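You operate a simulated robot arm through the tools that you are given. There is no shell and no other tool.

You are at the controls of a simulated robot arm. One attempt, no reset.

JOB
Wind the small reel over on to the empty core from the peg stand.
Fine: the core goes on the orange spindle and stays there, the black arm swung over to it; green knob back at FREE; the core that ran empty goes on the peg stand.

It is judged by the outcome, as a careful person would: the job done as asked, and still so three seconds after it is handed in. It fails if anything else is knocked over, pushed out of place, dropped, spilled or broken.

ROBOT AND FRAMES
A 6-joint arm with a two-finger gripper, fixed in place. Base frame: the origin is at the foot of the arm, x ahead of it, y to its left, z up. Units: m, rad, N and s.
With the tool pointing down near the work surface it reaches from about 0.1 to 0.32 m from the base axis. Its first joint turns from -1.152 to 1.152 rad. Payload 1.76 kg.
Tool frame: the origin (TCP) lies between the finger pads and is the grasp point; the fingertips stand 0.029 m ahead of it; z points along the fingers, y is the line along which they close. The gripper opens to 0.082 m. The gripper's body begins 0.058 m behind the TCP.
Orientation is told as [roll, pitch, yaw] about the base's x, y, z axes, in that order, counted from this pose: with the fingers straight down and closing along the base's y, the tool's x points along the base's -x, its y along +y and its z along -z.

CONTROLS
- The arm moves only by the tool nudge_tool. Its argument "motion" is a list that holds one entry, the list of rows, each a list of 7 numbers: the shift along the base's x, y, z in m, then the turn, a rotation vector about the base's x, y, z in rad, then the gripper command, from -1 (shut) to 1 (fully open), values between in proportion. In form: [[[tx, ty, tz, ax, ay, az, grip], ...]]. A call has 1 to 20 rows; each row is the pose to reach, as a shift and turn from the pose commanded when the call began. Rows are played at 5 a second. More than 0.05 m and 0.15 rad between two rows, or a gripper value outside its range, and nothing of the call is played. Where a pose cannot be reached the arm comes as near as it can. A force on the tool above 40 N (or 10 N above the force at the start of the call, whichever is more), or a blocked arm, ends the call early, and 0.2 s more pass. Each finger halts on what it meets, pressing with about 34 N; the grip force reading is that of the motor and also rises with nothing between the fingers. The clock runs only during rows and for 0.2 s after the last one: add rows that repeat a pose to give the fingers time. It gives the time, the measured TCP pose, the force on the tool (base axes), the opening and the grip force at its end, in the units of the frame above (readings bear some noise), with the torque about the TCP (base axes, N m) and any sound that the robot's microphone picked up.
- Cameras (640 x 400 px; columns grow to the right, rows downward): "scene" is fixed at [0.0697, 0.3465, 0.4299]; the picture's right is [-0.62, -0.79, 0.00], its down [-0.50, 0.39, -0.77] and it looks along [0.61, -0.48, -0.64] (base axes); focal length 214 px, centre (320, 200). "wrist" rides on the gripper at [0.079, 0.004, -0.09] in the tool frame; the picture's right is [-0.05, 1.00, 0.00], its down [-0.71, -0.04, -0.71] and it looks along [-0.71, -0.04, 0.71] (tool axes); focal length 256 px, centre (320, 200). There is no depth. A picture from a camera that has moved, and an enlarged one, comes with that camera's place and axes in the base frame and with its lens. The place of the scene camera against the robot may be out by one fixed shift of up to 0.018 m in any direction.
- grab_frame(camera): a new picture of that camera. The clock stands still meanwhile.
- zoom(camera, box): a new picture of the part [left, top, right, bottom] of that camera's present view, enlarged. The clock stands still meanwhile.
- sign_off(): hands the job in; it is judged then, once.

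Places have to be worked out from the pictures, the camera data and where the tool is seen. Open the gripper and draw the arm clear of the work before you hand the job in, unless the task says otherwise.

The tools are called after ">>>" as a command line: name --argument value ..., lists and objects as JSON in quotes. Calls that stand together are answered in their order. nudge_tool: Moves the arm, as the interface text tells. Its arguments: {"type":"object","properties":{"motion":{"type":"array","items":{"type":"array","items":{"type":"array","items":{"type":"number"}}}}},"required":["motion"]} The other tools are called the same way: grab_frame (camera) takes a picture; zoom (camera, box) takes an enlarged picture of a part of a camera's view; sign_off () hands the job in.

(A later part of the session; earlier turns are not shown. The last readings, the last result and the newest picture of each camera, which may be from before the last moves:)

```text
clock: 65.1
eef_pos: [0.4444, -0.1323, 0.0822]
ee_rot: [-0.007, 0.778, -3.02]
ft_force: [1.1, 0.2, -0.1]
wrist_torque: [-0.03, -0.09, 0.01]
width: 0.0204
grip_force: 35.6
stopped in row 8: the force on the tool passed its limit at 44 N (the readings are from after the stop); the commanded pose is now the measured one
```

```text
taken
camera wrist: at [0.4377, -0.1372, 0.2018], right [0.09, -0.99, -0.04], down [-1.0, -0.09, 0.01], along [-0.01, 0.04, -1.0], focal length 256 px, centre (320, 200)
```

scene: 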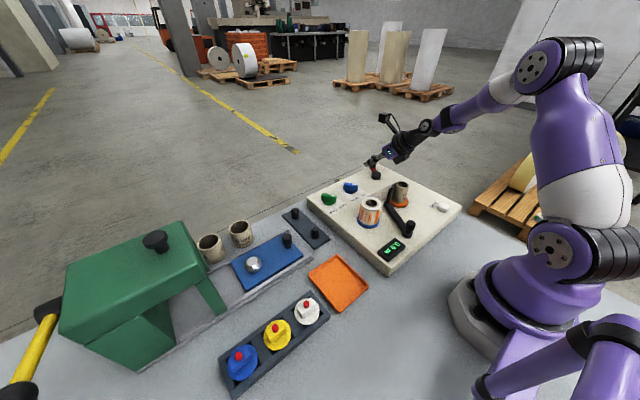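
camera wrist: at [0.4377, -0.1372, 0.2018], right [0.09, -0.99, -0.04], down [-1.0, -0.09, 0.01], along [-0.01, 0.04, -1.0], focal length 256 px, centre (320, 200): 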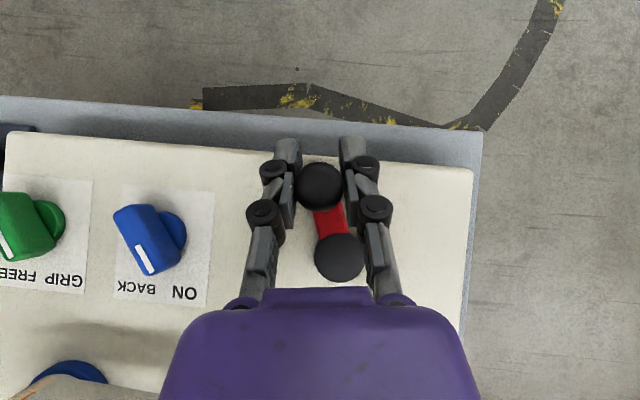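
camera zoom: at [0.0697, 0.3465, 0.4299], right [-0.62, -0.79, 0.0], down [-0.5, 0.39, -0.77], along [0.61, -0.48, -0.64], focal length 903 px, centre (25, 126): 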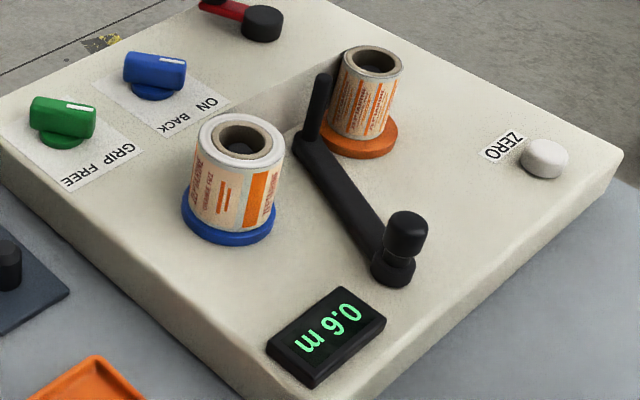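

The core now carries wound tape and the display reads 0.6 m. The stop came from radial force with a full-strength grip, as the handle had slid slightly in the pads. I lighten the grip so the handle can float and carry on from the present zero-force pose.

>>> nudge_tool --motion '[[[0, 0, 0, 0, 0, 0, -0.7], [0, 0, 0, 0, 0, 0, -0.7], [0.0022, -0.0181, 0, 0, 0, 0, -0.7], [-0.0044, -0.0353, 0, 0, 0, 0, -0.7], [-0.018, -0.0475, 0, 0, 0, 0, -0.7], [-0.0358, -0.0523, 0, 0, 0, 0, -0.7], [-0.0537, -0.0485, 0, 0, 0, 0, -0.7], [-0.068, -0.0369, 0, 0, 0, 0, -0.7], [-0.0754, -0.0202, 0, 0, 0, 0, -0.7], [-0.0745, -0.0018, 0, 0, 0, 0, -0.7], [-0.0653, 0.0141, 0, 0, 0, 0, -0.7], [-0.0499, 0.024, 0, 0, 0, 0, -0.7], [-0.0317, 0.026, 0, 0, 0, 0, -0.7], [-0.0145, 0.0194, 0, 0, 0, 0, -0.7], [-0.0023, 0.0058, 0, 0, 0, 0, -0.7]]]'

>>> zoom --camera "scene" --box '[350, 170, 430, 265]'

>>> grab_frame --camera "wrist"

```text
clock: 68.3
eef_pos: [0.4419, -0.1259, 0.0818]
ee_rot: [-0.01, 0.781, -3.018]
ft_force: [28.6, 16.9, -11.6]
wrist_torque: [0.17, -0.62, -0.04]
width: 0.0202
grip_force: 35.8
```

```text
4.21 times, centred on (390, 218) of scene
camera zoom: at [0.0698, 0.3465, 0.4299], right [-0.62, -0.79, 0.0], down [-0.5, 0.39, -0.77], along [0.61, -0.48, -0.64], focal length 903 px, centre (25, 126)
```

zoom: 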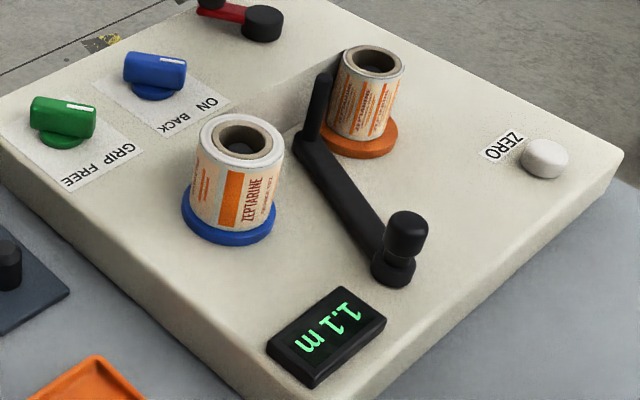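

```text
taken
camera wrist: at [0.4355, -0.1309, 0.2018], right [0.09, -0.99, -0.04], down [-1.0, -0.09, 0.0], along [-0.01, 0.04, -1.0], focal length 256 px, centre (320, 200)
```

wrist: 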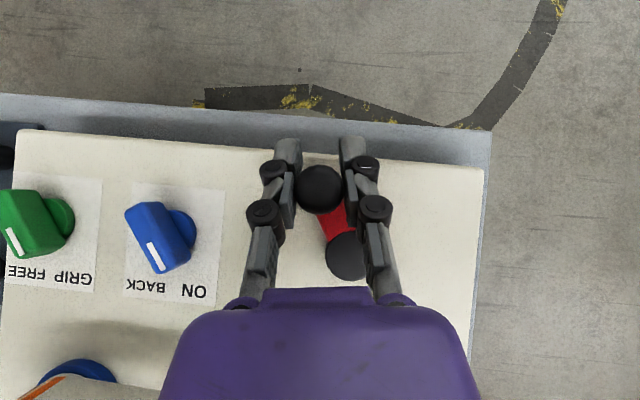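

It reads 1.1 m, about 0.5 m per turn. The grip still presses hard at that setting, so I set the width just at the handle's size to lighten it and read the forces.

>>> nudge_tool --motion '[[[0, 0, 0, 0, 0, 0, -0.5], [0, 0, 0, 0, 0, 0, -0.5]]]'

```text
clock: 68.9
eef_pos: [0.4408, -0.1273, 0.0808]
ee_rot: [-0.007, 0.775, -3.02]
ft_force: [0.1, 0.1, -0.6]
wrist_torque: [0.03, 0.02, 0.0]
width: 0.0209
grip_force: 0.6
```

That is nearly a free cage with zero force. I try a slightly tighter setting to find a moderate grip.

>>> nudge_tool --motion '[[[0, 0, 0, 0, 0, 0, -0.54], [0, 0, 0, 0, 0, 0, -0.54]]]'

```text
clock: 69.5
eef_pos: [0.4413, -0.1274, 0.0805]
ee_rot: [-0.009, 0.777, -3.021]
ft_force: [-6.8, -3.9, 2.7]
wrist_torque: [-0.05, 0.0, -0.01]
width: 0.0205
grip_force: 36.5
```

>>> nudge_tool --motion '[[[0, 0, 0, 0, 0, 0, -0.51], [0, 0, 0, 0, 0, 0, -0.51]]]'

```text
clock: 70.1
eef_pos: [0.4418, -0.1256, 0.0809]
ee_rot: [-0.007, 0.78, -3.021]
ft_force: [0.9, 0.1, 0.8]
wrist_torque: [0.02, -0.06, 0.0]
width: 0.021
grip_force: 0.8
```

>>> nudge_tool --motion '[[[0, 0, 0, 0, 0, 0, -0.525], [0, 0, 0, 0, 0, 0, -0.525]]]'

```text
clock: 70.7
eef_pos: [0.4404, -0.1256, 0.0812]
ee_rot: [-0.009, 0.78, -3.018]
ft_force: [1.7, -0.3, 1.6]
wrist_torque: [0.0, 0.0, -0.03]
width: 0.0207
grip_force: 12.5
```

A setting of −0.525 gives about 12 N, light but enough. I go on with one and a half turns at that grip.

>>> nudge_tool --motion '[[[0.0043, -0.0177, 0, 0, 0, 0, -0.525], [-0.0001, -0.0355, 0, 0, 0, 0, -0.525], [-0.0121, -0.0493, 0, 0, 0, 0, -0.525], [-0.0291, -0.0562, 0, 0, 0, 0, -0.525], [-0.0473, -0.0546, 0, 0, 0, 0, -0.525], [-0.0629, -0.0449, 0, 0, 0, 0, -0.525], [-0.0723, -0.0292, 0, 0, 0, 0, -0.525], [-0.0736, -0.0109, 0, 0, 0, 0, -0.525], [-0.0664, 0.0059, 0, 0, 0, 0, -0.525], [-0.0524, 0.0177, 0, 0, 0, 0, -0.525], [-0.0346, 0.0218, 0, 0, 0, 0, -0.525], [-0.0168, 0.0174, 0, 0, 0, 0, -0.525], [-0.003, 0.0054, 0, 0, 0, 0, -0.525], [0.0039, -0.0116, 0, 0, 0, 0, -0.525], [0.0023, -0.0298, 0, 0, 0, 0, -0.525], [-0.0074, -0.0454, 0, 0, 0, 0, -0.525], [-0.0231, -0.0548, 0, 0, 0, 0, -0.525], [-0.0414, -0.0561, 0, 0, 0, 0, -0.525], [-0.0582, -0.0489, 0, 0, 0, 0, -0.525], [-0.07, -0.0349, 0, 0, 0, 0, -0.525]]]'

>>> zoom --camera "scene" --box '[350, 170, 430, 265]'

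>>> grab_frame --camera "wrist"

```text
clock: 74.9
eef_pos: [0.3713, -0.1602, 0.0816]
ee_rot: [-0.01, 0.78, -3.022]
ft_force: [0.0, -0.6, -0.2]
wrist_torque: [0.0, -0.01, -0.02]
width: 0.0195
grip_force: 0.0
```

```text
4.21 times, centred on (390, 218) of scene
camera zoom: at [0.0698, 0.3465, 0.4299], right [-0.62, -0.79, 0.0], down [-0.5, 0.39, -0.77], along [0.61, -0.48, -0.64], focal length 903 px, centre (25, 126)
```

zoom: 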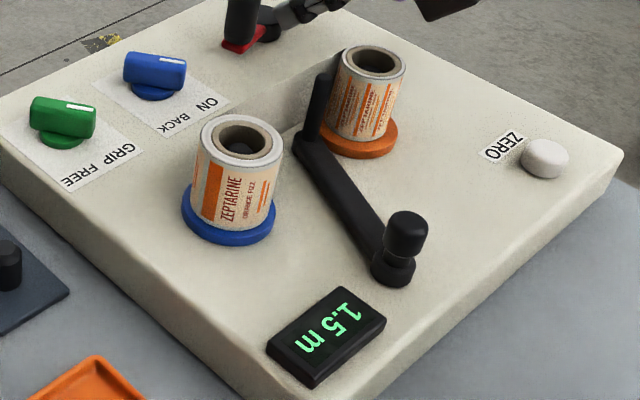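

```text
taken
camera wrist: at [0.3652, -0.1666, 0.2011], right [0.09, -1.0, -0.04], down [-1.0, -0.09, 0.01], along [-0.01, 0.04, -1.0], focal length 256 px, centre (320, 200)
```

wrist: 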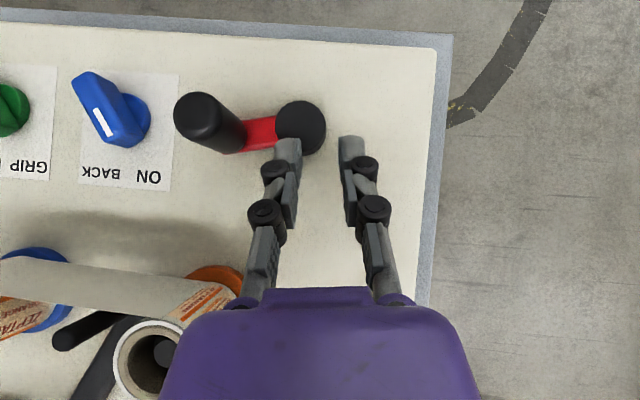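

It reads 1.5 m, but the light grip let the handle slip out at its +y position. I open, rise and go back above the handle, now at about (0.396,-0.107), to regrip it.

>>> nudge_tool --motion '[[[0, 0, 0.02, 0, 0, 0, -0.2], [0, 0, 0.045, 0, 0, 0, 0.1], [0.012, 0.026, 0.045, 0, 0, 0, 0.2], [0.0246, 0.0536, 0.045, 0, 0, 0, 0.2], [0.0246, 0.0536, 0.045, 0, 0, 0, 0.2]]]'

>>> zoom --camera "wrist" --box '[240, 100, 400, 240]'

>>> zoom --camera "scene" --box '[330, 150, 430, 265]'

```text
clock: 76.1
eef_pos: [0.396, -0.1084, 0.127]
ee_rot: [-0.009, 0.778, -3.021]
ft_force: [0.9, -0.1, -0.7]
wrist_torque: [0.0, 0.02, -0.01]
width: 0.0491
grip_force: 0.1
```

```text
2.86 times, centred on (320, 170) of wrist
camera zoom: at [0.3903, -0.1133, 0.2461], right [0.09, -1.0, -0.04], down [-1.0, -0.09, 0.01], along [-0.01, 0.04, -1.0], focal length 731 px, centre (320, 286)
```

zoom: 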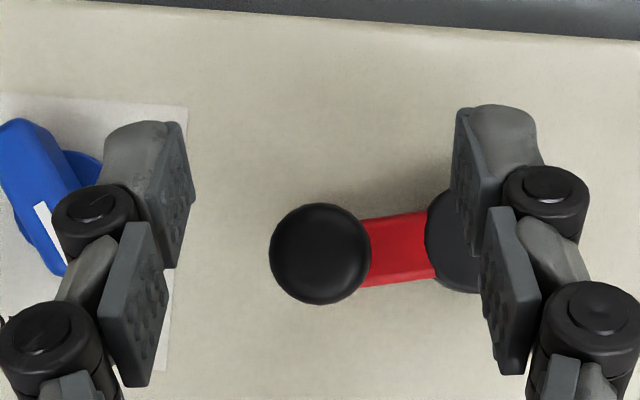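

```text
3.48 times, centred on (380, 208) of scene
camera zoom: at [0.0697, 0.3465, 0.4299], right [-0.62, -0.79, 0.0], down [-0.5, 0.39, -0.77], along [0.61, -0.48, -0.64], focal length 746 px, centre (111, 174)
```

zoom: 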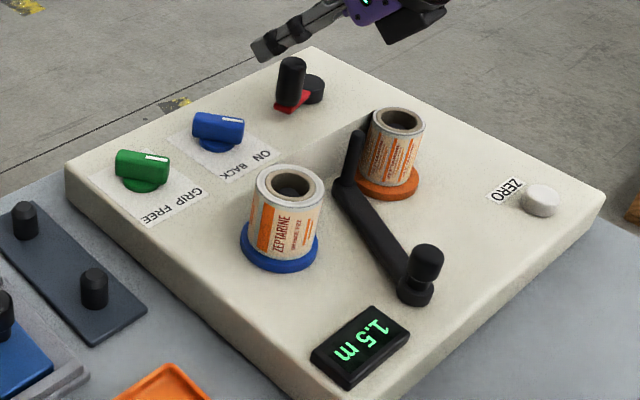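

The handle centre is at (0.395,-0.107), angle about 104°. Combining all sightings, the circle centre is about (0.4048,-0.1452) with R≈0.0395. I descend onto the handle and close.

>>> nudge_tool --motion '[[[-0.0009, 0.0006, -0.015, 0, 0, 0, 0.2], [-0.0009, 0.0006, -0.03, 0, 0, 0, 0.2], [-0.0009, 0.0006, -0.046, 0, 0, 0, 0.2], [-0.0009, 0.0006, -0.046, 0, 0, 0, -0.3], [-0.0009, 0.0006, -0.046, 0, 0, 0, -0.6], [-0.0009, 0.0006, -0.046, 0, 0, 0, -0.6]]]'

>>> nudge_tool --motion '[[[0.0185, 0.0002, 0, 0, 0, 0, -0.6], [0.035, -0.008, 0, 0, 0, 0, -0.6], [0.046, -0.0227, 0, 0, 0, 0, -0.6], [0.0491, -0.0409, 0, 0, 0, 0, -0.5], [0.0436, -0.0585, 0, 0, 0, 0, -0.6], [0.0307, -0.0717, 0, 0, 0, 0, -0.6], [0.0133, -0.0776, 0, 0, 0, 0, -0.6], [-0.005, -0.075, 0, 0, 0, 0, -0.6], [-0.02, -0.0643, 0, 0, 0, 0, -0.6], [-0.0286, -0.048, 0, 0, 0, 0, -0.5], [-0.0288, -0.0295, 0, 0, 0, 0, -0.6], [-0.0206, -0.013, 0, 0, 0, 0, -0.6], [-0.0059, -0.002, 0, 0, 0, 0, -0.6], [0.0123, 0.0011, 0, 0, 0, 0, -0.6]]]'

>>> zoom --camera "scene" --box '[350, 170, 430, 265]'

>>> zoom --camera "wrist" --box '[240, 100, 400, 240]'

```text
clock: 77.5
eef_pos: [0.3957, -0.1056, 0.0803]
ee_rot: [-0.01, 0.78, -3.021]
ft_force: [0.4, 1.2, -3.4]
wrist_torque: [-0.04, -0.67, -0.03]
width: 0.0204
grip_force: 36.6
```

```text
clock: 80.5
eef_pos: [0.4066, -0.1042, 0.0801]
ee_rot: [-0.012, 0.778, -3.022]
ft_force: [-0.8, 4.8, 16.5]
wrist_torque: [0.07, 0.65, -0.01]
width: 0.0209
grip_force: 35.8
```

```text
4.21 times, centred on (390, 218) of scene
camera zoom: at [0.0697, 0.3465, 0.4299], right [-0.62, -0.79, 0.0], down [-0.5, 0.39, -0.77], along [0.61, -0.48, -0.63], focal length 903 px, centre (25, 126)
```

zoom: 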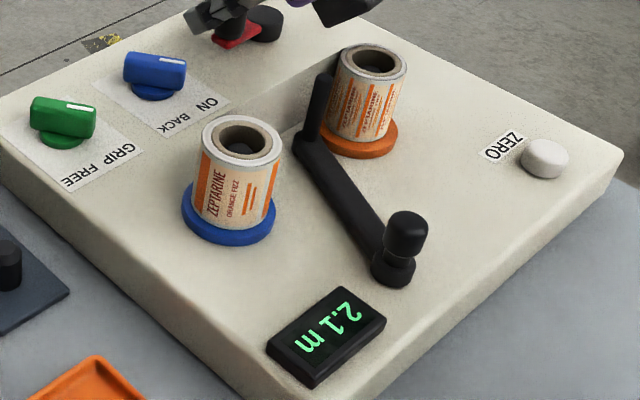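

```text
2.86 times, centred on (320, 170) of wrist
camera zoom: at [0.4012, -0.1107, 0.2007], right [0.09, -0.99, -0.05], down [-1.0, -0.09, 0.01], along [-0.01, 0.04, -1.0], focal length 731 px, centre (320, 286)
```

zoom: 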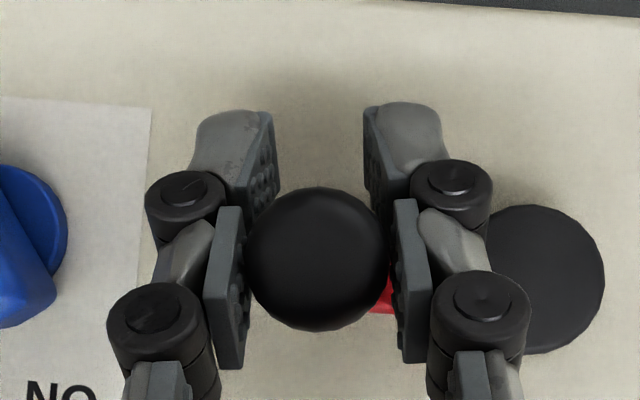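

It reads 2.1 m and the grip held for the full turn. The handle lags about 3 mm in the pads, so I reseat it and continue with 1.5 turns.

>>> nudge_tool --motion '[[[-0.0026, 0.0001, 0, 0, 0, 0, -0.45], [-0.0026, 0.0001, 0, 0, 0, 0, -0.6], [0.0172, -0.0052, 0, 0, 0, 0, -0.6], [0.0316, -0.0196, 0, 0, 0, 0, -0.6], [0.0369, -0.0394, 0, 0, 0, 0, -0.5], [0.0316, -0.0592, 0, 0, 0, 0, -0.6], [0.0172, -0.0736, 0, 0, 0, 0, -0.6], [-0.0026, -0.0789, 0, 0, 0, 0, -0.6], [-0.0224, -0.0736, 0, 0, 0, 0, -0.6], [-0.0368, -0.0592, 0, 0, 0, 0, -0.6], [-0.0421, -0.0394, 0, 0, 0, 0, -0.5], [-0.0368, -0.0196, 0, 0, 0, 0, -0.6], [-0.0224, -0.0052, 0, 0, 0, 0, -0.6], [-0.0026, 0.0001, 0, 0, 0, 0, -0.6], [0.0172, -0.0052, 0, 0, 0, 0, -0.6], [0.0316, -0.0196, 0, 0, 0, 0, -0.6], [0.0369, -0.0394, 0, 0, 0, 0, -0.5], [0.0316, -0.0592, 0, 0, 0, 0, -0.6], [0.0172, -0.0736, 0, 0, 0, 0, -0.6], [-0.0026, -0.0789, 0, 0, 0, 0, -0.6]]]'

>>> zoom --camera "scene" --box '[350, 170, 430, 265]'

>>> zoom --camera "wrist" --box '[240, 100, 400, 240]'

```text
clock: 84.7
eef_pos: [0.4052, -0.1855, 0.0812]
ee_rot: [-0.011, 0.775, -3.024]
ft_force: [12.8, -11.5, -24.8]
wrist_torque: [-0.06, -0.32, -0.47]
width: 0.0208
grip_force: 36.6
```

```text
4.21 times, centred on (390, 218) of scene
camera zoom: at [0.0699, 0.3464, 0.4299], right [-0.62, -0.79, 0.0], down [-0.5, 0.39, -0.77], along [0.61, -0.48, -0.64], focal length 903 px, centre (25, 126)
```

zoom: 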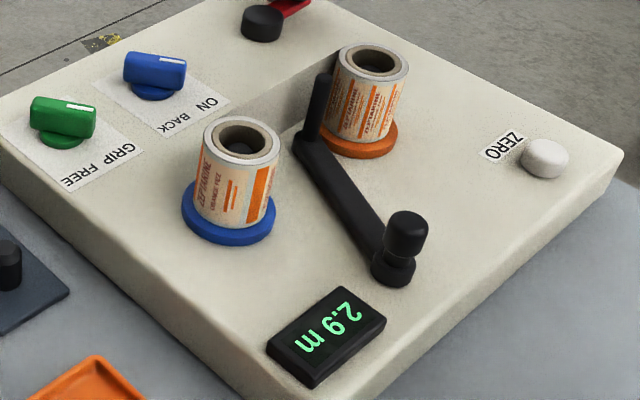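

```text
2.86 times, centred on (320, 170) of wrist
camera zoom: at [0.3988, -0.191, 0.1997], right [0.09, -1.0, -0.04], down [-1.0, -0.09, 0.01], along [-0.01, 0.04, -1.0], focal length 731 px, centre (320, 286)
```

zoom: 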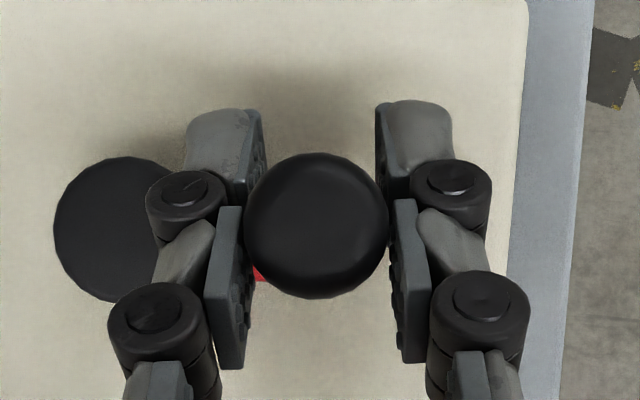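

It reads about 2.9 m, and the take-up is visibly growing. I release the stress briefly and continue another 1.5 turns.

>>> nudge_tool --motion '[[[0, 0, 0, 0, 0, 0, -0.45], [0.0008, 0, 0, 0, 0, 0, -0.6], [-0.0198, 0.0053, 0, 0, 0, 0, -0.6], [-0.0342, 0.0197, 0, 0, 0, 0, -0.6], [-0.0395, 0.0395, 0, 0, 0, 0, -0.5], [-0.0342, 0.0593, 0, 0, 0, 0, -0.6], [-0.0198, 0.0737, 0, 0, 0, 0, -0.6], [0, 0.079, 0, 0, 0, 0, -0.6], [0.0198, 0.0737, 0, 0, 0, 0, -0.6], [0.0342, 0.0593, 0, 0, 0, 0, -0.6], [0.0395, 0.0395, 0, 0, 0, 0, -0.5], [0.0342, 0.0197, 0, 0, 0, 0, -0.6], [0.0198, 0.0053, 0, 0, 0, 0, -0.6], [0, 0, 0, 0, 0, 0, -0.6], [-0.0198, 0.0053, 0, 0, 0, 0, -0.6], [-0.0342, 0.0197, 0, 0, 0, 0, -0.6], [-0.0395, 0.0395, 0, 0, 0, 0, -0.5], [-0.0342, 0.0593, 0, 0, 0, 0, -0.6], [-0.0198, 0.0737, 0, 0, 0, 0, -0.6], [0, 0.079, 0, 0, 0, 0, -0.6]]]'

>>> zoom --camera "scene" --box '[350, 170, 430, 265]'

>>> zoom --camera "wrist" --box '[240, 100, 400, 240]'

```text
clock: 86.0
eef_pos: [0.3678, -0.1405, 0.0817]
ee_rot: [0.014, 0.772, -3.028]
ft_force: [-1.6, -20.2, -0.8]
wrist_torque: [-1.14, -0.29, -0.71]
width: 0.0224
grip_force: 36.3
stopped in row 6: the force on the tool passed its limit at 50 N (the readings are from after the stop); the commanded pose is now the measured one
```

```text
4.21 times, centred on (390, 218) of scene
camera zoom: at [0.0698, 0.3465, 0.4299], right [-0.62, -0.79, 0.0], down [-0.5, 0.39, -0.77], along [0.61, -0.48, -0.64], focal length 903 px, centre (25, 126)
```

zoom: 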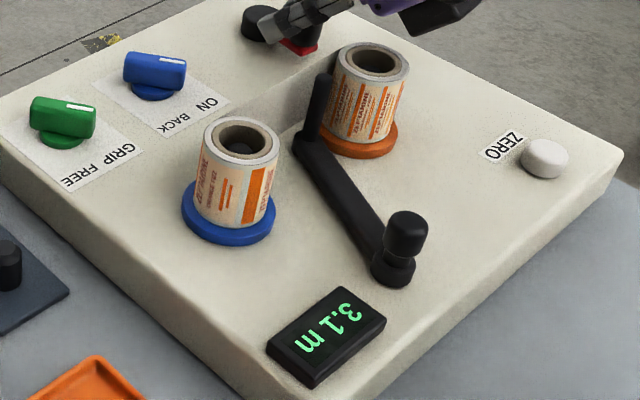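

```text
2.86 times, centred on (320, 170) of wrist
camera zoom: at [0.3616, -0.1442, 0.2007], right [0.07, -1.0, -0.03], down [-1.0, -0.07, 0.01], along [-0.02, 0.03, -1.0], focal length 731 px, centre (320, 286)
```

zoom: 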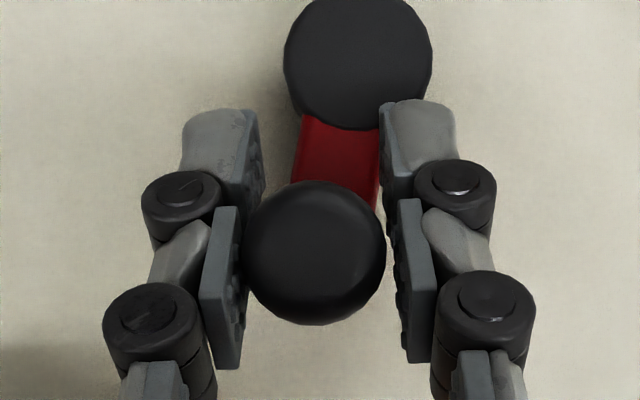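

It reads 3.1 m and stopped on a side force: near this angle the low fingertips crowd the red crank arm. I release, recentre on the handle 5 mm higher, and regrip.

>>> nudge_tool --motion '[[[0, 0, 0, 0, 0, 0, -0.3], [-0.0025, 0.0005, 0.003, 0, 0, 0, -0.3], [-0.0025, 0.0005, 0.005, 0, 0, 0, -0.4], [-0.0025, 0.0005, 0.005, 0, 0, 0, -0.6], [-0.0025, 0.0005, 0.005, 0, 0, 0, -0.6]]]'

>>> zoom --camera "wrist" --box '[240, 100, 400, 240]'

```text
clock: 87.2
eef_pos: [0.3643, -0.1363, 0.0851]
ee_rot: [0.003, 0.767, -3.028]
ft_force: [-2.2, 0.2, -4.7]
wrist_torque: [0.12, -0.14, -0.01]
width: 0.0203
grip_force: 36.5
```

```text
2.86 times, centred on (320, 170) of wrist
camera zoom: at [0.3591, -0.1411, 0.2047], right [0.07, -1.0, -0.04], down [-1.0, -0.07, 0.02], along [-0.02, 0.03, -1.0], focal length 731 px, centre (320, 286)
```

zoom: 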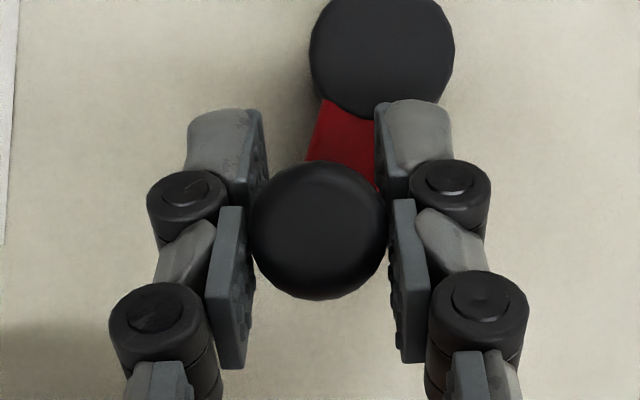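

The grip is recentred and force-free, with the handle at φ≈168°. I crank on for another full turn and a bit.

>>> nudge_tool --motion '[[[0.0092, 0.0183, 0, 0, 0, 0, -0.6], [0.0262, 0.0296, 0, 0, 0, 0, -0.6], [0.0466, 0.0308, 0, 0, 0, 0, -0.6], [0.0649, 0.0216, 0, 0, 0, 0, -0.6], [0.0762, 0.0046, 0, 0, 0, 0, -0.6], [0.0774, -0.0158, 0, 0, 0, 0, -0.5], [0.0682, -0.0341, 0, 0, 0, 0, -0.6], [0.0512, -0.0454, 0, 0, 0, 0, -0.6], [0.0308, -0.0466, 0, 0, 0, 0, -0.6], [0.0125, -0.0374, 0, 0, 0, 0, -0.6], [0.0012, -0.0204, 0, 0, 0, 0, -0.5], [0, 0, 0, 0, 0, 0, -0.6], [0.0092, 0.0183, 0, 0, 0, 0, -0.6], [0.0262, 0.0296, 0, 0, 0, 0, -0.6], [0.0466, 0.0308, 0, 0, 0, 0, -0.6]]]'

>>> zoom --camera "scene" --box '[350, 170, 430, 265]'

>>> zoom --camera "wrist" --box '[240, 100, 400, 240]'

```text
clock: 90.4
eef_pos: [0.4105, -0.1058, 0.0853]
ee_rot: [0.002, 0.764, -3.03]
ft_force: [-1.1, -3.4, -25.4]
wrist_torque: [0.02, -0.13, -0.01]
width: 0.0204
grip_force: 35.6
```

```text
4.21 times, centred on (390, 218) of scene
camera zoom: at [0.0698, 0.3465, 0.4299], right [-0.62, -0.79, 0.0], down [-0.5, 0.39, -0.77], along [0.61, -0.48, -0.64], focal length 903 px, centre (25, 126)
```

zoom: 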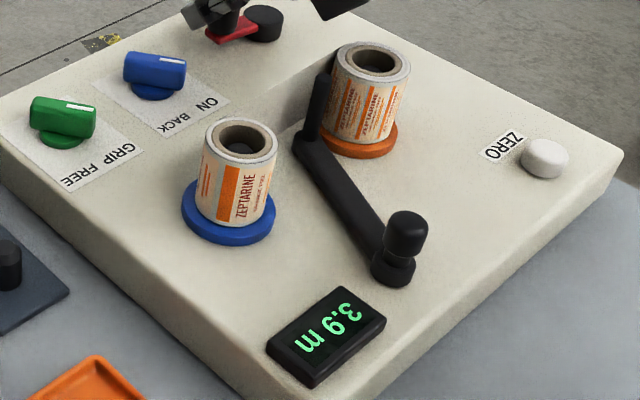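

```text
2.86 times, centred on (320, 170) of wrist
camera zoom: at [0.4046, -0.1103, 0.2042], right [0.07, -1.0, -0.04], down [-1.0, -0.07, 0.02], along [-0.02, 0.03, -1.0], focal length 731 px, centre (320, 286)
```

zoom: 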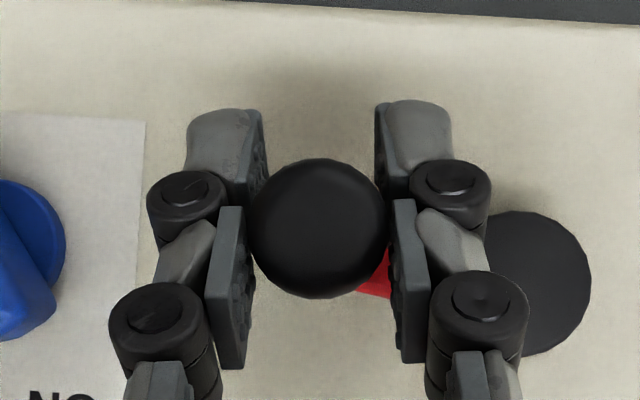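

It reads 3.9 m and the reel is getting thin. The circle is well calibrated now, so I make one more full turn.

>>> nudge_tool --motion '[[[0, 0, 0, 0, 0, 0, -0.47], [0, 0, 0, 0, 0, 0, -0.6], [0.0183, -0.0092, 0, 0, 0, 0, -0.6], [0.0296, -0.0262, 0, 0, 0, 0, -0.6], [0.0308, -0.0466, 0, 0, 0, 0, -0.5], [0.0216, -0.0649, 0, 0, 0, 0, -0.6], [0.0046, -0.0762, 0, 0, 0, 0, -0.6], [-0.0158, -0.0774, 0, 0, 0, 0, -0.6], [-0.0341, -0.0682, 0, 0, 0, 0, -0.6], [-0.0454, -0.0512, 0, 0, 0, 0, -0.5], [-0.0466, -0.0308, 0, 0, 0, 0, -0.6], [-0.0374, -0.0125, 0, 0, 0, 0, -0.6], [-0.0204, -0.0012, 0, 0, 0, 0, -0.6], [0, 0, 0, 0, 0, 0, -0.6]]]'

>>> zoom --camera "scene" --box '[350, 170, 430, 265]'

>>> zoom --camera "wrist" --box '[240, 100, 400, 240]'

```text
clock: 93.4
eef_pos: [0.4126, -0.105, 0.086]
ee_rot: [0.003, 0.774, -3.026]
ft_force: [1.0, 11.4, 13.6]
wrist_torque: [0.21, -0.44, 0.03]
width: 0.0201
grip_force: 35.9
```

```text
4.21 times, centred on (390, 218) of scene
camera zoom: at [0.0697, 0.3465, 0.4299], right [-0.62, -0.79, 0.0], down [-0.5, 0.39, -0.77], along [0.61, -0.48, -0.63], focal length 903 px, centre (25, 126)
```

zoom: 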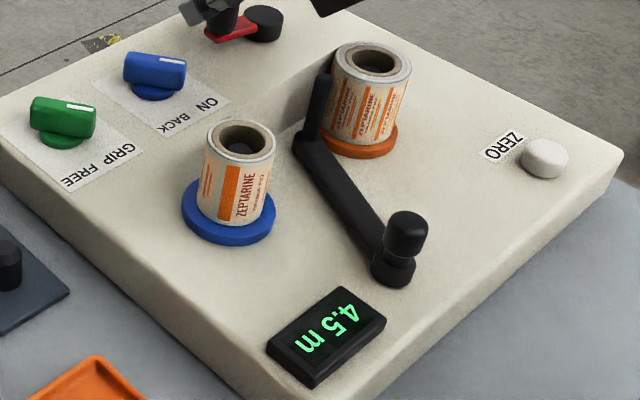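

```text
2.86 times, centred on (320, 170) of wrist
camera zoom: at [0.4063, -0.1103, 0.206], right [0.08, -1.0, -0.04], down [-1.0, -0.08, 0.01], along [-0.01, 0.03, -1.0], focal length 731 px, centre (320, 286)
```

zoom: 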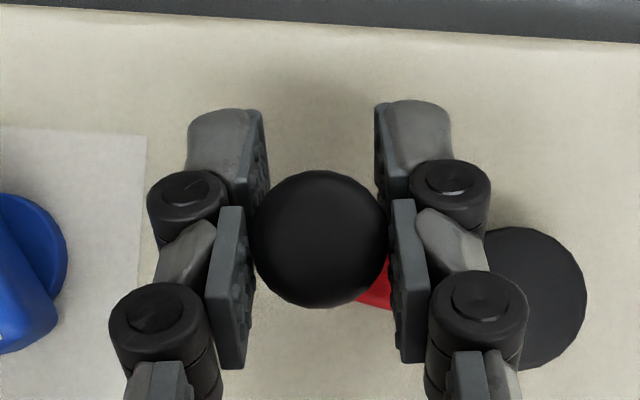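

It reads 4.5 m, and by its diameter the reel holds perhaps 1.7 m more. I keep cranking one more full turn with the same rows.

>>> nudge_tool --motion '[[[0, 0, 0, 0, 0, 0, -0.47], [-0.0005, 0, 0, 0, 0, 0, -0.6], [0.0183, -0.0092, 0, 0, 0, 0, -0.6], [0.0296, -0.0262, 0, 0, 0, 0, -0.6], [0.0308, -0.0466, 0, 0, 0, 0, -0.5], [0.0216, -0.0649, 0, 0, 0, 0, -0.6], [0.0046, -0.0762, 0, 0, 0, 0, -0.6], [-0.0158, -0.0774, 0, 0, 0, 0, -0.6], [-0.0341, -0.0682, 0, 0, 0, 0, -0.6], [-0.0454, -0.0512, 0, 0, 0, 0, -0.5], [-0.0466, -0.0308, 0, 0, 0, 0, -0.6], [-0.0374, -0.0125, 0, 0, 0, 0, -0.6], [-0.0204, -0.0012, 0, 0, 0, 0, -0.6], [0, 0, 0, 0, 0, 0, -0.6]]]'

>>> zoom --camera "scene" --box '[350, 170, 430, 265]'

>>> zoom --camera "wrist" --box '[240, 100, 400, 240]'

```text
clock: 95.8
eef_pos: [0.3654, -0.1404, 0.0853]
ee_rot: [0.003, 0.772, -3.024]
ft_force: [5.4, -0.7, -4.0]
wrist_torque: [0.06, 0.05, -0.03]
width: 0.0206
grip_force: 35.7
stopped in row 12: the force on the tool passed its limit at 43 N (the readings are from after the stop); the commanded pose is now the measured one
```

```text
4.21 times, centred on (390, 218) of scene
camera zoom: at [0.0697, 0.3465, 0.4299], right [-0.62, -0.79, 0.0], down [-0.5, 0.39, -0.77], along [0.61, -0.48, -0.64], focal length 903 px, centre (25, 126)
```

zoom: 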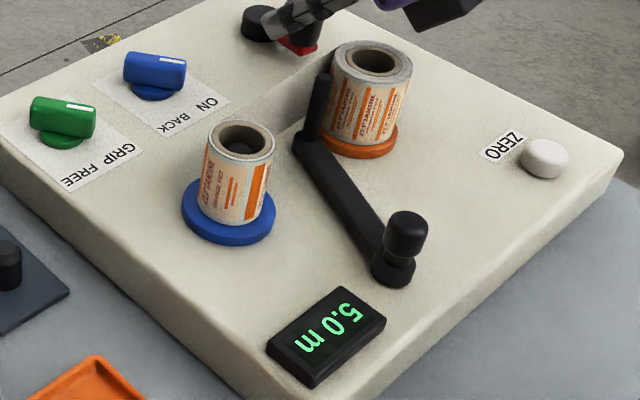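

```text
2.86 times, centred on (320, 170) of wrist
camera zoom: at [0.3598, -0.1442, 0.205], right [0.07, -1.0, -0.04], down [-1.0, -0.07, 0.02], along [-0.02, 0.03, -1.0], focal length 731 px, centre (320, 286)
```

zoom: 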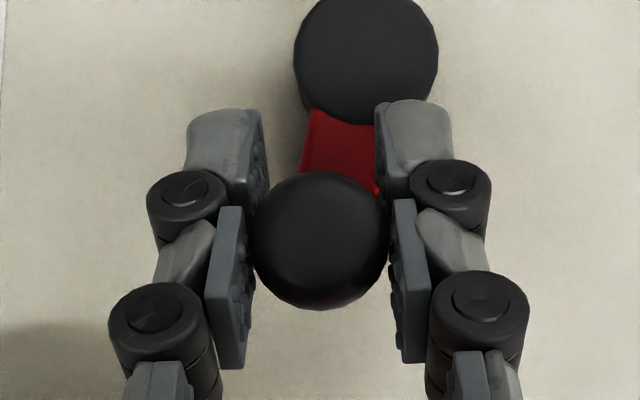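

It reads 5.0 m, and again stopped near φ≈175°, where the fingertips crowd the red arm. I regrip 3 mm higher and go around again, keeping the cage loose through that sector.

>>> nudge_tool --motion '[[[0, 0, 0, 0, 0, 0, -0.35], [-0.0005, 0, 0.003, 0, 0, 0, -0.35], [-0.0005, 0, 0.003, 0, 0, 0, -0.5], [0.0072, 0.019, 0.003, 0, 0, 0, -0.55], [0.0233, 0.0316, 0.003, 0, 0, 0, -0.6], [0.0435, 0.0344, 0.003, 0, 0, 0, -0.6], [0.0625, 0.0267, 0.003, 0, 0, 0, -0.6], [0.0751, 0.0106, 0.003, 0, 0, 0, -0.6], [0.0779, -0.0096, 0.003, 0, 0, 0, -0.5], [0.0702, -0.0286, 0.003, 0, 0, 0, -0.6], [0.0541, -0.0412, 0.003, 0, 0, 0, -0.6], [0.0339, -0.044, 0.003, 0, 0, 0, -0.6], [0.0149, -0.0363, 0.003, 0, 0, 0, -0.6], [0.0023, -0.0202, 0.003, 0, 0, 0, -0.5], [-0.0005, 0, 0.003, 0, 0, 0, -0.5], [0.0072, 0.019, 0.003, 0, 0, 0, -0.55], [0.0233, 0.0316, 0.003, 0, 0, 0, -0.6], [0.0435, 0.0344, 0.003, 0, 0, 0, -0.6]]]'

>>> zoom --camera "scene" --box '[350, 170, 430, 265]'

>>> zoom --camera "wrist" --box '[240, 100, 400, 240]'

```text
clock: 99.7
eef_pos: [0.4083, -0.1049, 0.0881]
ee_rot: [0.004, 0.772, -3.026]
ft_force: [-0.2, 0.0, 4.6]
wrist_torque: [-0.06, 0.24, -0.01]
width: 0.0205
grip_force: 36.2
```

```text
4.21 times, centred on (390, 218) of scene
camera zoom: at [0.0697, 0.3465, 0.4299], right [-0.62, -0.79, 0.0], down [-0.5, 0.39, -0.77], along [0.61, -0.48, -0.64], focal length 903 px, centre (25, 126)
```

zoom: 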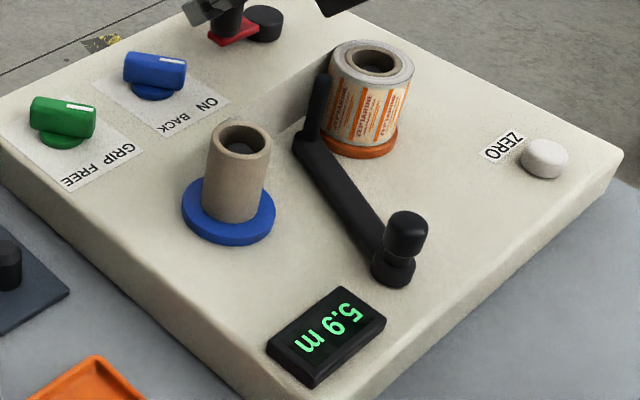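

```text
2.86 times, centred on (320, 170) of wrist
camera zoom: at [0.4028, -0.1096, 0.2081], right [0.07, -1.0, -0.03], down [-1.0, -0.08, 0.01], along [-0.02, 0.03, -1.0], focal length 731 px, centre (320, 286)
```

zoom: 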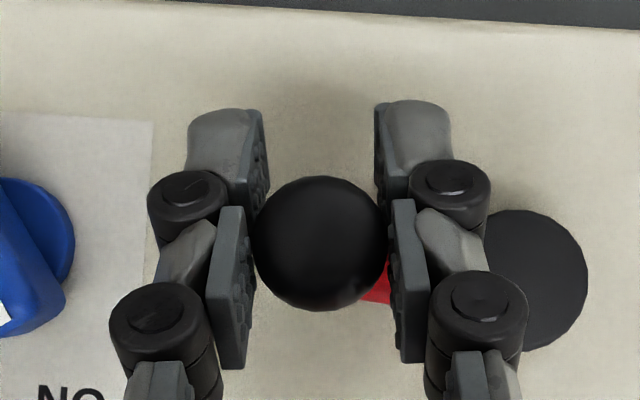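

It reads 5.9 m and the feed core looks bare. I check whether the web still connects the two cores.

>>> zoom --camera "scene" --box '[350, 170, 415, 225]'

```text
7.27 times, centred on (382, 198) of scene
camera zoom: at [0.0697, 0.3465, 0.4299], right [-0.62, -0.79, 0.0], down [-0.5, 0.39, -0.77], along [0.61, -0.48, -0.64], focal length 1560 px, centre (-134, 218)
```

zoom: 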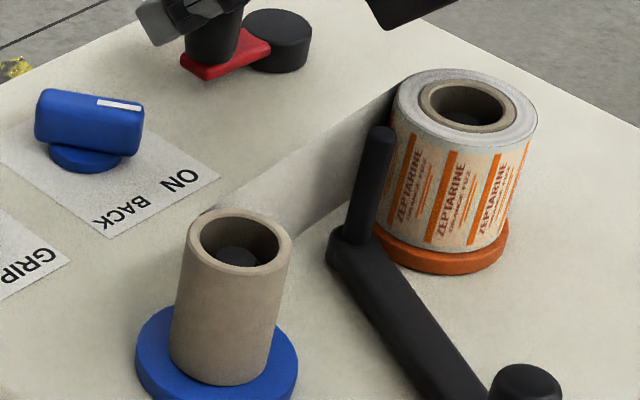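

The last of the web still links the bare core to the wound reel, so I crank a further half turn and check.

>>> nudge_tool --motion '[[[0, 0, 0, 0, 0, 0, -0.47], [-0.001, 0, 0, 0, 0, 0, -0.6], [0.019, -0.0077, 0, 0, 0, 0, -0.6], [0.0316, -0.0238, 0, 0, 0, 0, -0.6], [0.0344, -0.044, 0, 0, 0, 0, -0.5], [0.0267, -0.063, 0, 0, 0, 0, -0.6], [0.0106, -0.0756, 0, 0, 0, 0, -0.6], [-0.0096, -0.0784, 0, 0, 0, 0, -0.6], [-0.0096, -0.0784, 0, 0, 0, 0, -0.6]]]'

>>> zoom --camera "scene" --box '[350, 170, 430, 265]'

```text
clock: 101.7
eef_pos: [0.3983, -0.1847, 0.089]
ee_rot: [0.005, 0.771, -3.027]
ft_force: [-1.0, -7.4, 8.2]
wrist_torque: [-0.03, -0.09, -0.01]
width: 0.0203
grip_force: 35.6
```

```text
4.21 times, centred on (390, 218) of scene
camera zoom: at [0.0697, 0.3465, 0.4299], right [-0.62, -0.79, 0.0], down [-0.5, 0.39, -0.77], along [0.61, -0.48, -0.64], focal length 903 px, centre (25, 126)
```

zoom: 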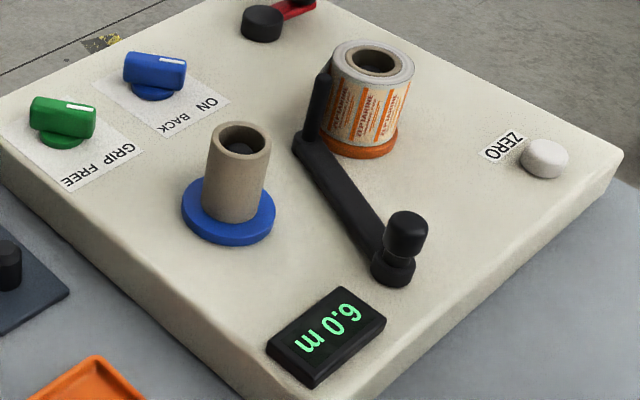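

The display reads 6.0 m and the web has run off the old core on to the new one. I let go of the crank handle, rise, and move over toward the green knob.

>>> nudge_tool --motion '[[[0, 0, 0, 0, 0, 0, -0.3], [0, 0, 0, 0, 0, 0, 0.2], [0, 0, 0.03, 0, 0, 0, 0.2], [0, 0, 0.06, 0, 0, 0, 0.2], [-0.005, 0.03, 0.085, 0, 0, 0.08, 0.4], [-0.01, 0.06, 0.085, 0, 0, 0.16, 0.6], [-0.015, 0.095, 0.085, 0, 0, 0.25, 0.8], [-0.018, 0.13, 0.085, 0, 0, 0.34, 1], [-0.02, 0.165, 0.085, 0, 0, 0.43, 1], [-0.022, 0.2, 0.085, 0, 0, 0.485, 1], [-0.022, 0.225, 0.085, 0, 0, 0.485, 1], [-0.022, 0.225, 0.085, 0, 0, 0.485, 1]]]'

>>> grab_frame --camera "wrist"

>>> grab_frame --camera "scene"

```text
clock: 104.2
eef_pos: [0.3764, 0.0425, 0.1739]
ee_rot: [0.001, 0.773, -2.541]
ft_force: [0.9, 0.4, -0.8]
wrist_torque: [0.0, -0.01, 0.03]
width: 0.0819
grip_force: 0.0
```

```text
taken
camera wrist: at [0.3735, 0.0356, 0.2932], right [0.53, -0.85, -0.04], down [-0.85, -0.53, 0.02], along [-0.03, 0.02, -1.0], focal length 256 px, centre (320, 200)
```

wrist: 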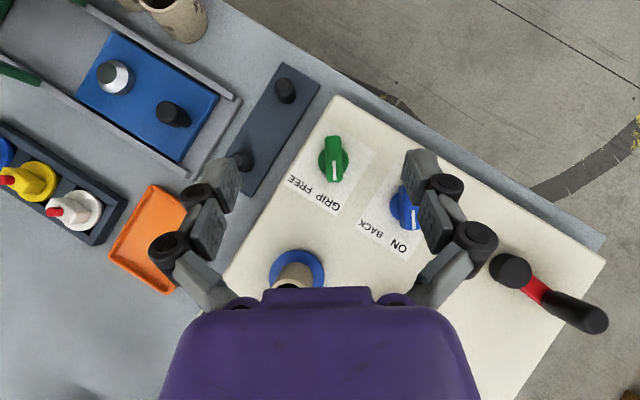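

```text
taken
```

scene: 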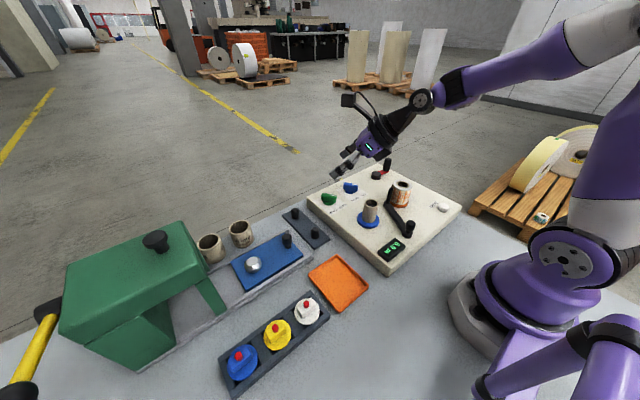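

The green knob stands at GRIP at (0.4055,0.050). With closed fingers I come down on the −y side of its marked end, ready to push that end toward +y.

>>> nudge_tool --motion '[[[0.005, -0.012, 0, 0, 0, 0, 0], [0.0155, -0.038, 0, 0, 0, 0, -1], [0.0155, -0.038, -0.03, 0, 0, 0, -1], [0.0155, -0.038, -0.06, 0, 0, 0, -1], [0.0155, -0.038, -0.085, 0, 0, 0, -1], [0.0155, -0.038, -0.1015, 0, 0, 0, -1], [0.0155, -0.038, -0.1015, 0, 0, 0, -1]]]'

>>> zoom --camera "wrist" --box '[200, 90, 420, 260]'

```text
clock: 105.8
eef_pos: [0.3919, 0.0029, 0.0715]
ee_rot: [0.002, 0.77, -2.542]
ft_force: [0.3, 0.9, 0.9]
wrist_torque: [0.03, -0.01, 0.01]
width: 0.0001
grip_force: 28.7
```

```text
2.35 times, centred on (310, 175) of wrist
camera zoom: at [0.3902, -0.0027, 0.191], right [0.53, -0.85, -0.03], down [-0.85, -0.53, 0.01], along [-0.03, 0.02, -1.0], focal length 602 px, centre (344, 259)
```

zoom: 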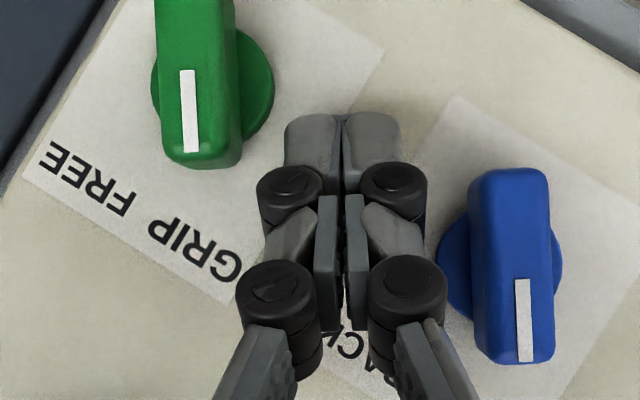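

The fingertips are level with the knob's marked end. I sweep that end toward +y on an arc.

>>> nudge_tool --motion '[[[-0.0034, 0.005, 0, 0, 0, 0, -1], [-0.0068, 0.0099, 0, 0, 0, 0, -1], [-0.0099, 0.0138, 0, 0, 0, 0, -1], [-0.013, 0.0176, 0, 0, 0, 0, -1], [-0.0155, 0.022, 0, 0, 0, 0, -1], [-0.0176, 0.0261, 0, 0, 0, 0, -1], [-0.0181, 0.0291, 0, 0, 0, 0, -1], [-0.0181, 0.0291, 0, 0, 0, 0, -1]]]'

>>> zoom --camera "wrist" --box '[200, 90, 420, 260]'

>>> zoom --camera "scene" --box '[290, 150, 400, 240]'

```text
clock: 107.7
eef_pos: [0.3738, 0.031, 0.0713]
ee_rot: [0.007, 0.769, -2.544]
ft_force: [-10.5, -25.3, 8.9]
wrist_torque: [-0.13, -0.03, -0.14]
width: 0.0
grip_force: 29.4
```

```text
2.35 times, centred on (310, 175) of wrist
camera zoom: at [0.372, 0.0247, 0.1915], right [0.53, -0.85, -0.03], down [-0.85, -0.53, 0.02], along [-0.03, 0.02, -1.0], focal length 602 px, centre (344, 259)
```

zoom: 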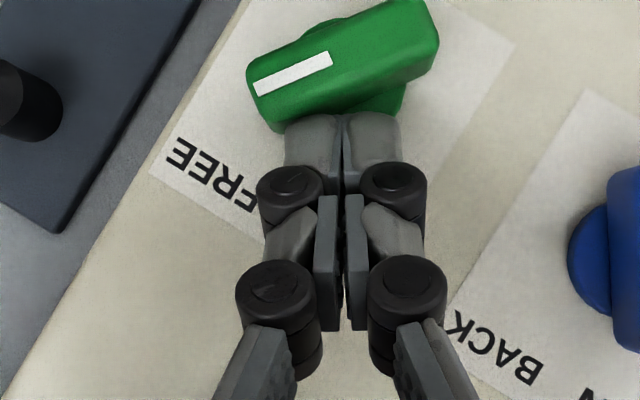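

```text
4.44 times, centred on (345, 195) of scene
camera zoom: at [0.0697, 0.3465, 0.4299], right [-0.62, -0.79, 0.0], down [-0.5, 0.39, -0.77], along [0.61, -0.48, -0.64], focal length 953 px, centre (209, 222)
```

zoom: 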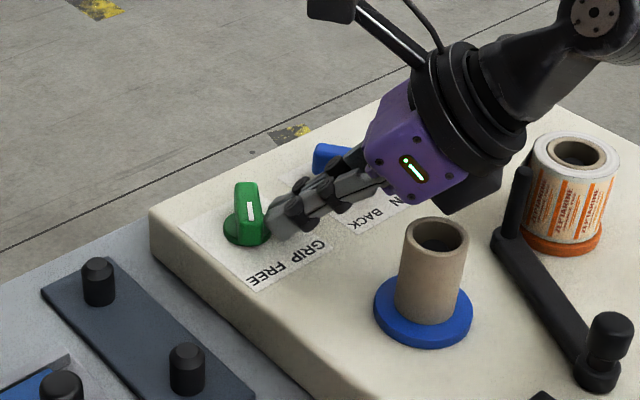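

The green knob is back at FREE, firmly against its stop. I back away, rise, and move over the emptied core on the blue spindle.

>>> nudge_tool --motion '[[[-0.006, -0.008, 0, 0, 0, 0, -1], [-0.012, -0.012, 0.02, 0, 0, 0, -1], [-0.015, -0.013, 0.06, 0, 0, 0, -1], [-0.03, -0.013, 0.1, 0, 0, 0, 0], [-0.055, -0.013, 0.1, 0, 0, 0, 0.4], [-0.083, -0.0125, 0.1, 0, 0, 0, 0.4], [-0.083, -0.0125, 0.1, 0, 0, 0, 0.4]]]'

>>> grab_frame --camera "wrist"

>>> zoom --camera "scene" --box '[280, 140, 460, 270]'

```text
clock: 109.2
eef_pos: [0.2922, 0.0203, 0.1718]
ee_rot: [0.003, 0.77, -2.541]
ft_force: [0.3, -0.3, 0.8]
wrist_torque: [0.0, -0.01, -0.02]
width: 0.0573
grip_force: 0.1
```

```text
taken
camera wrist: at [0.2883, 0.0137, 0.2916], right [0.53, -0.85, -0.04], down [-0.85, -0.53, 0.01], along [-0.03, 0.02, -1.0], focal length 256 px, centre (320, 200)
```

wrist: 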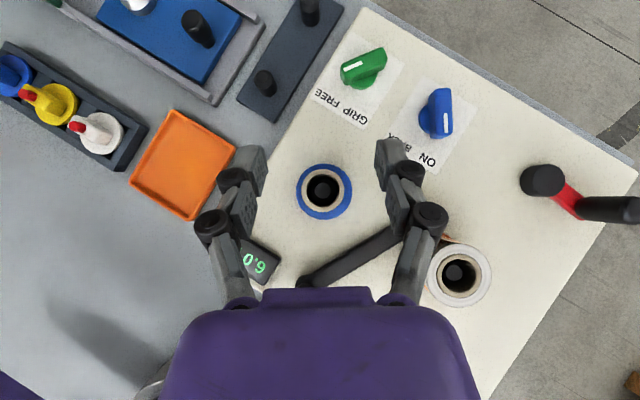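

```text
3.08 times, centred on (370, 205) of scene
camera zoom: at [0.0697, 0.3465, 0.4299], right [-0.62, -0.79, 0.0], down [-0.5, 0.39, -0.77], along [0.61, -0.48, -0.64], focal length 660 px, centre (166, 185)
```

zoom: 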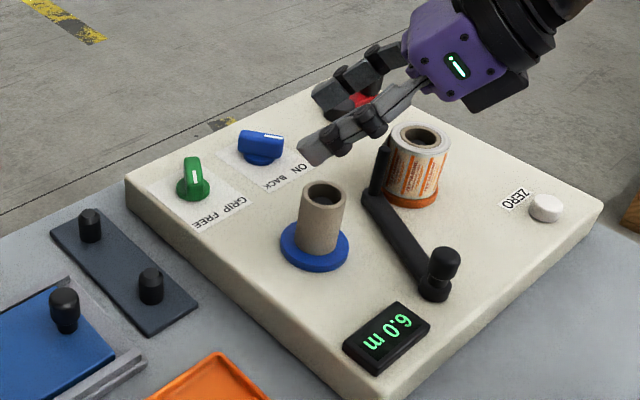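

The empty core stands at (0.290,0.0195). I narrow the fingers a little so they clear the arm's pin and descend around it.

>>> nudge_tool --motion '[[[-0.0018, -0.0006, -0.025, 0, 0, 0, 0.2], [-0.0018, -0.0006, -0.05, 0, 0, 0, 0.2], [-0.0018, -0.0006, -0.07, 0, 0, 0, 0.2], [-0.0018, -0.0006, -0.0835, 0, 0, 0, 0.2], [-0.0018, -0.0006, -0.0835, 0, 0, 0, 0.2]]]'

>>> grab_frame --camera "wrist"

>>> zoom --camera "scene" --box '[330, 160, 450, 250]'

```text
clock: 110.5
eef_pos: [0.2892, 0.0187, 0.0872]
ee_rot: [0.003, 0.771, -2.542]
ft_force: [0.2, -0.2, 0.0]
wrist_torque: [0.0, -0.02, -0.02]
width: 0.0492
grip_force: 0.0
```

```text
taken
camera wrist: at [0.2864, 0.0129, 0.2074], right [0.53, -0.85, -0.03], down [-0.85, -0.53, 0.02], along [-0.03, 0.02, -1.0], focal length 256 px, centre (320, 200)
```

wrist: 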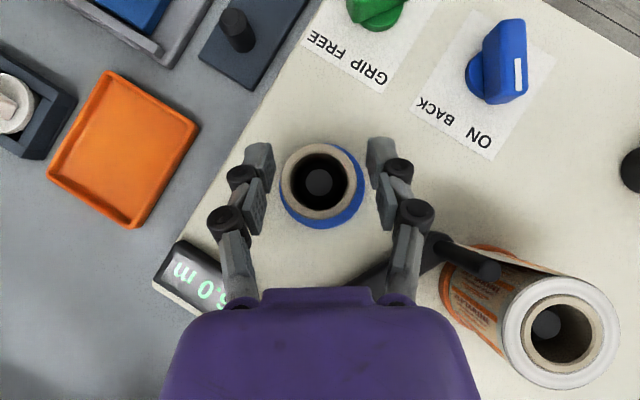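

```text
4.44 times, centred on (390, 205) of scene
camera zoom: at [0.0697, 0.3465, 0.4299], right [-0.62, -0.79, 0.0], down [-0.5, 0.39, -0.77], along [0.61, -0.48, -0.64], focal length 953 px, centre (9, 178)
```

zoom: 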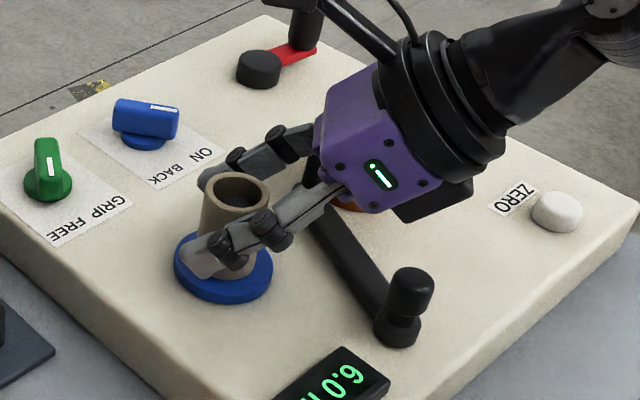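

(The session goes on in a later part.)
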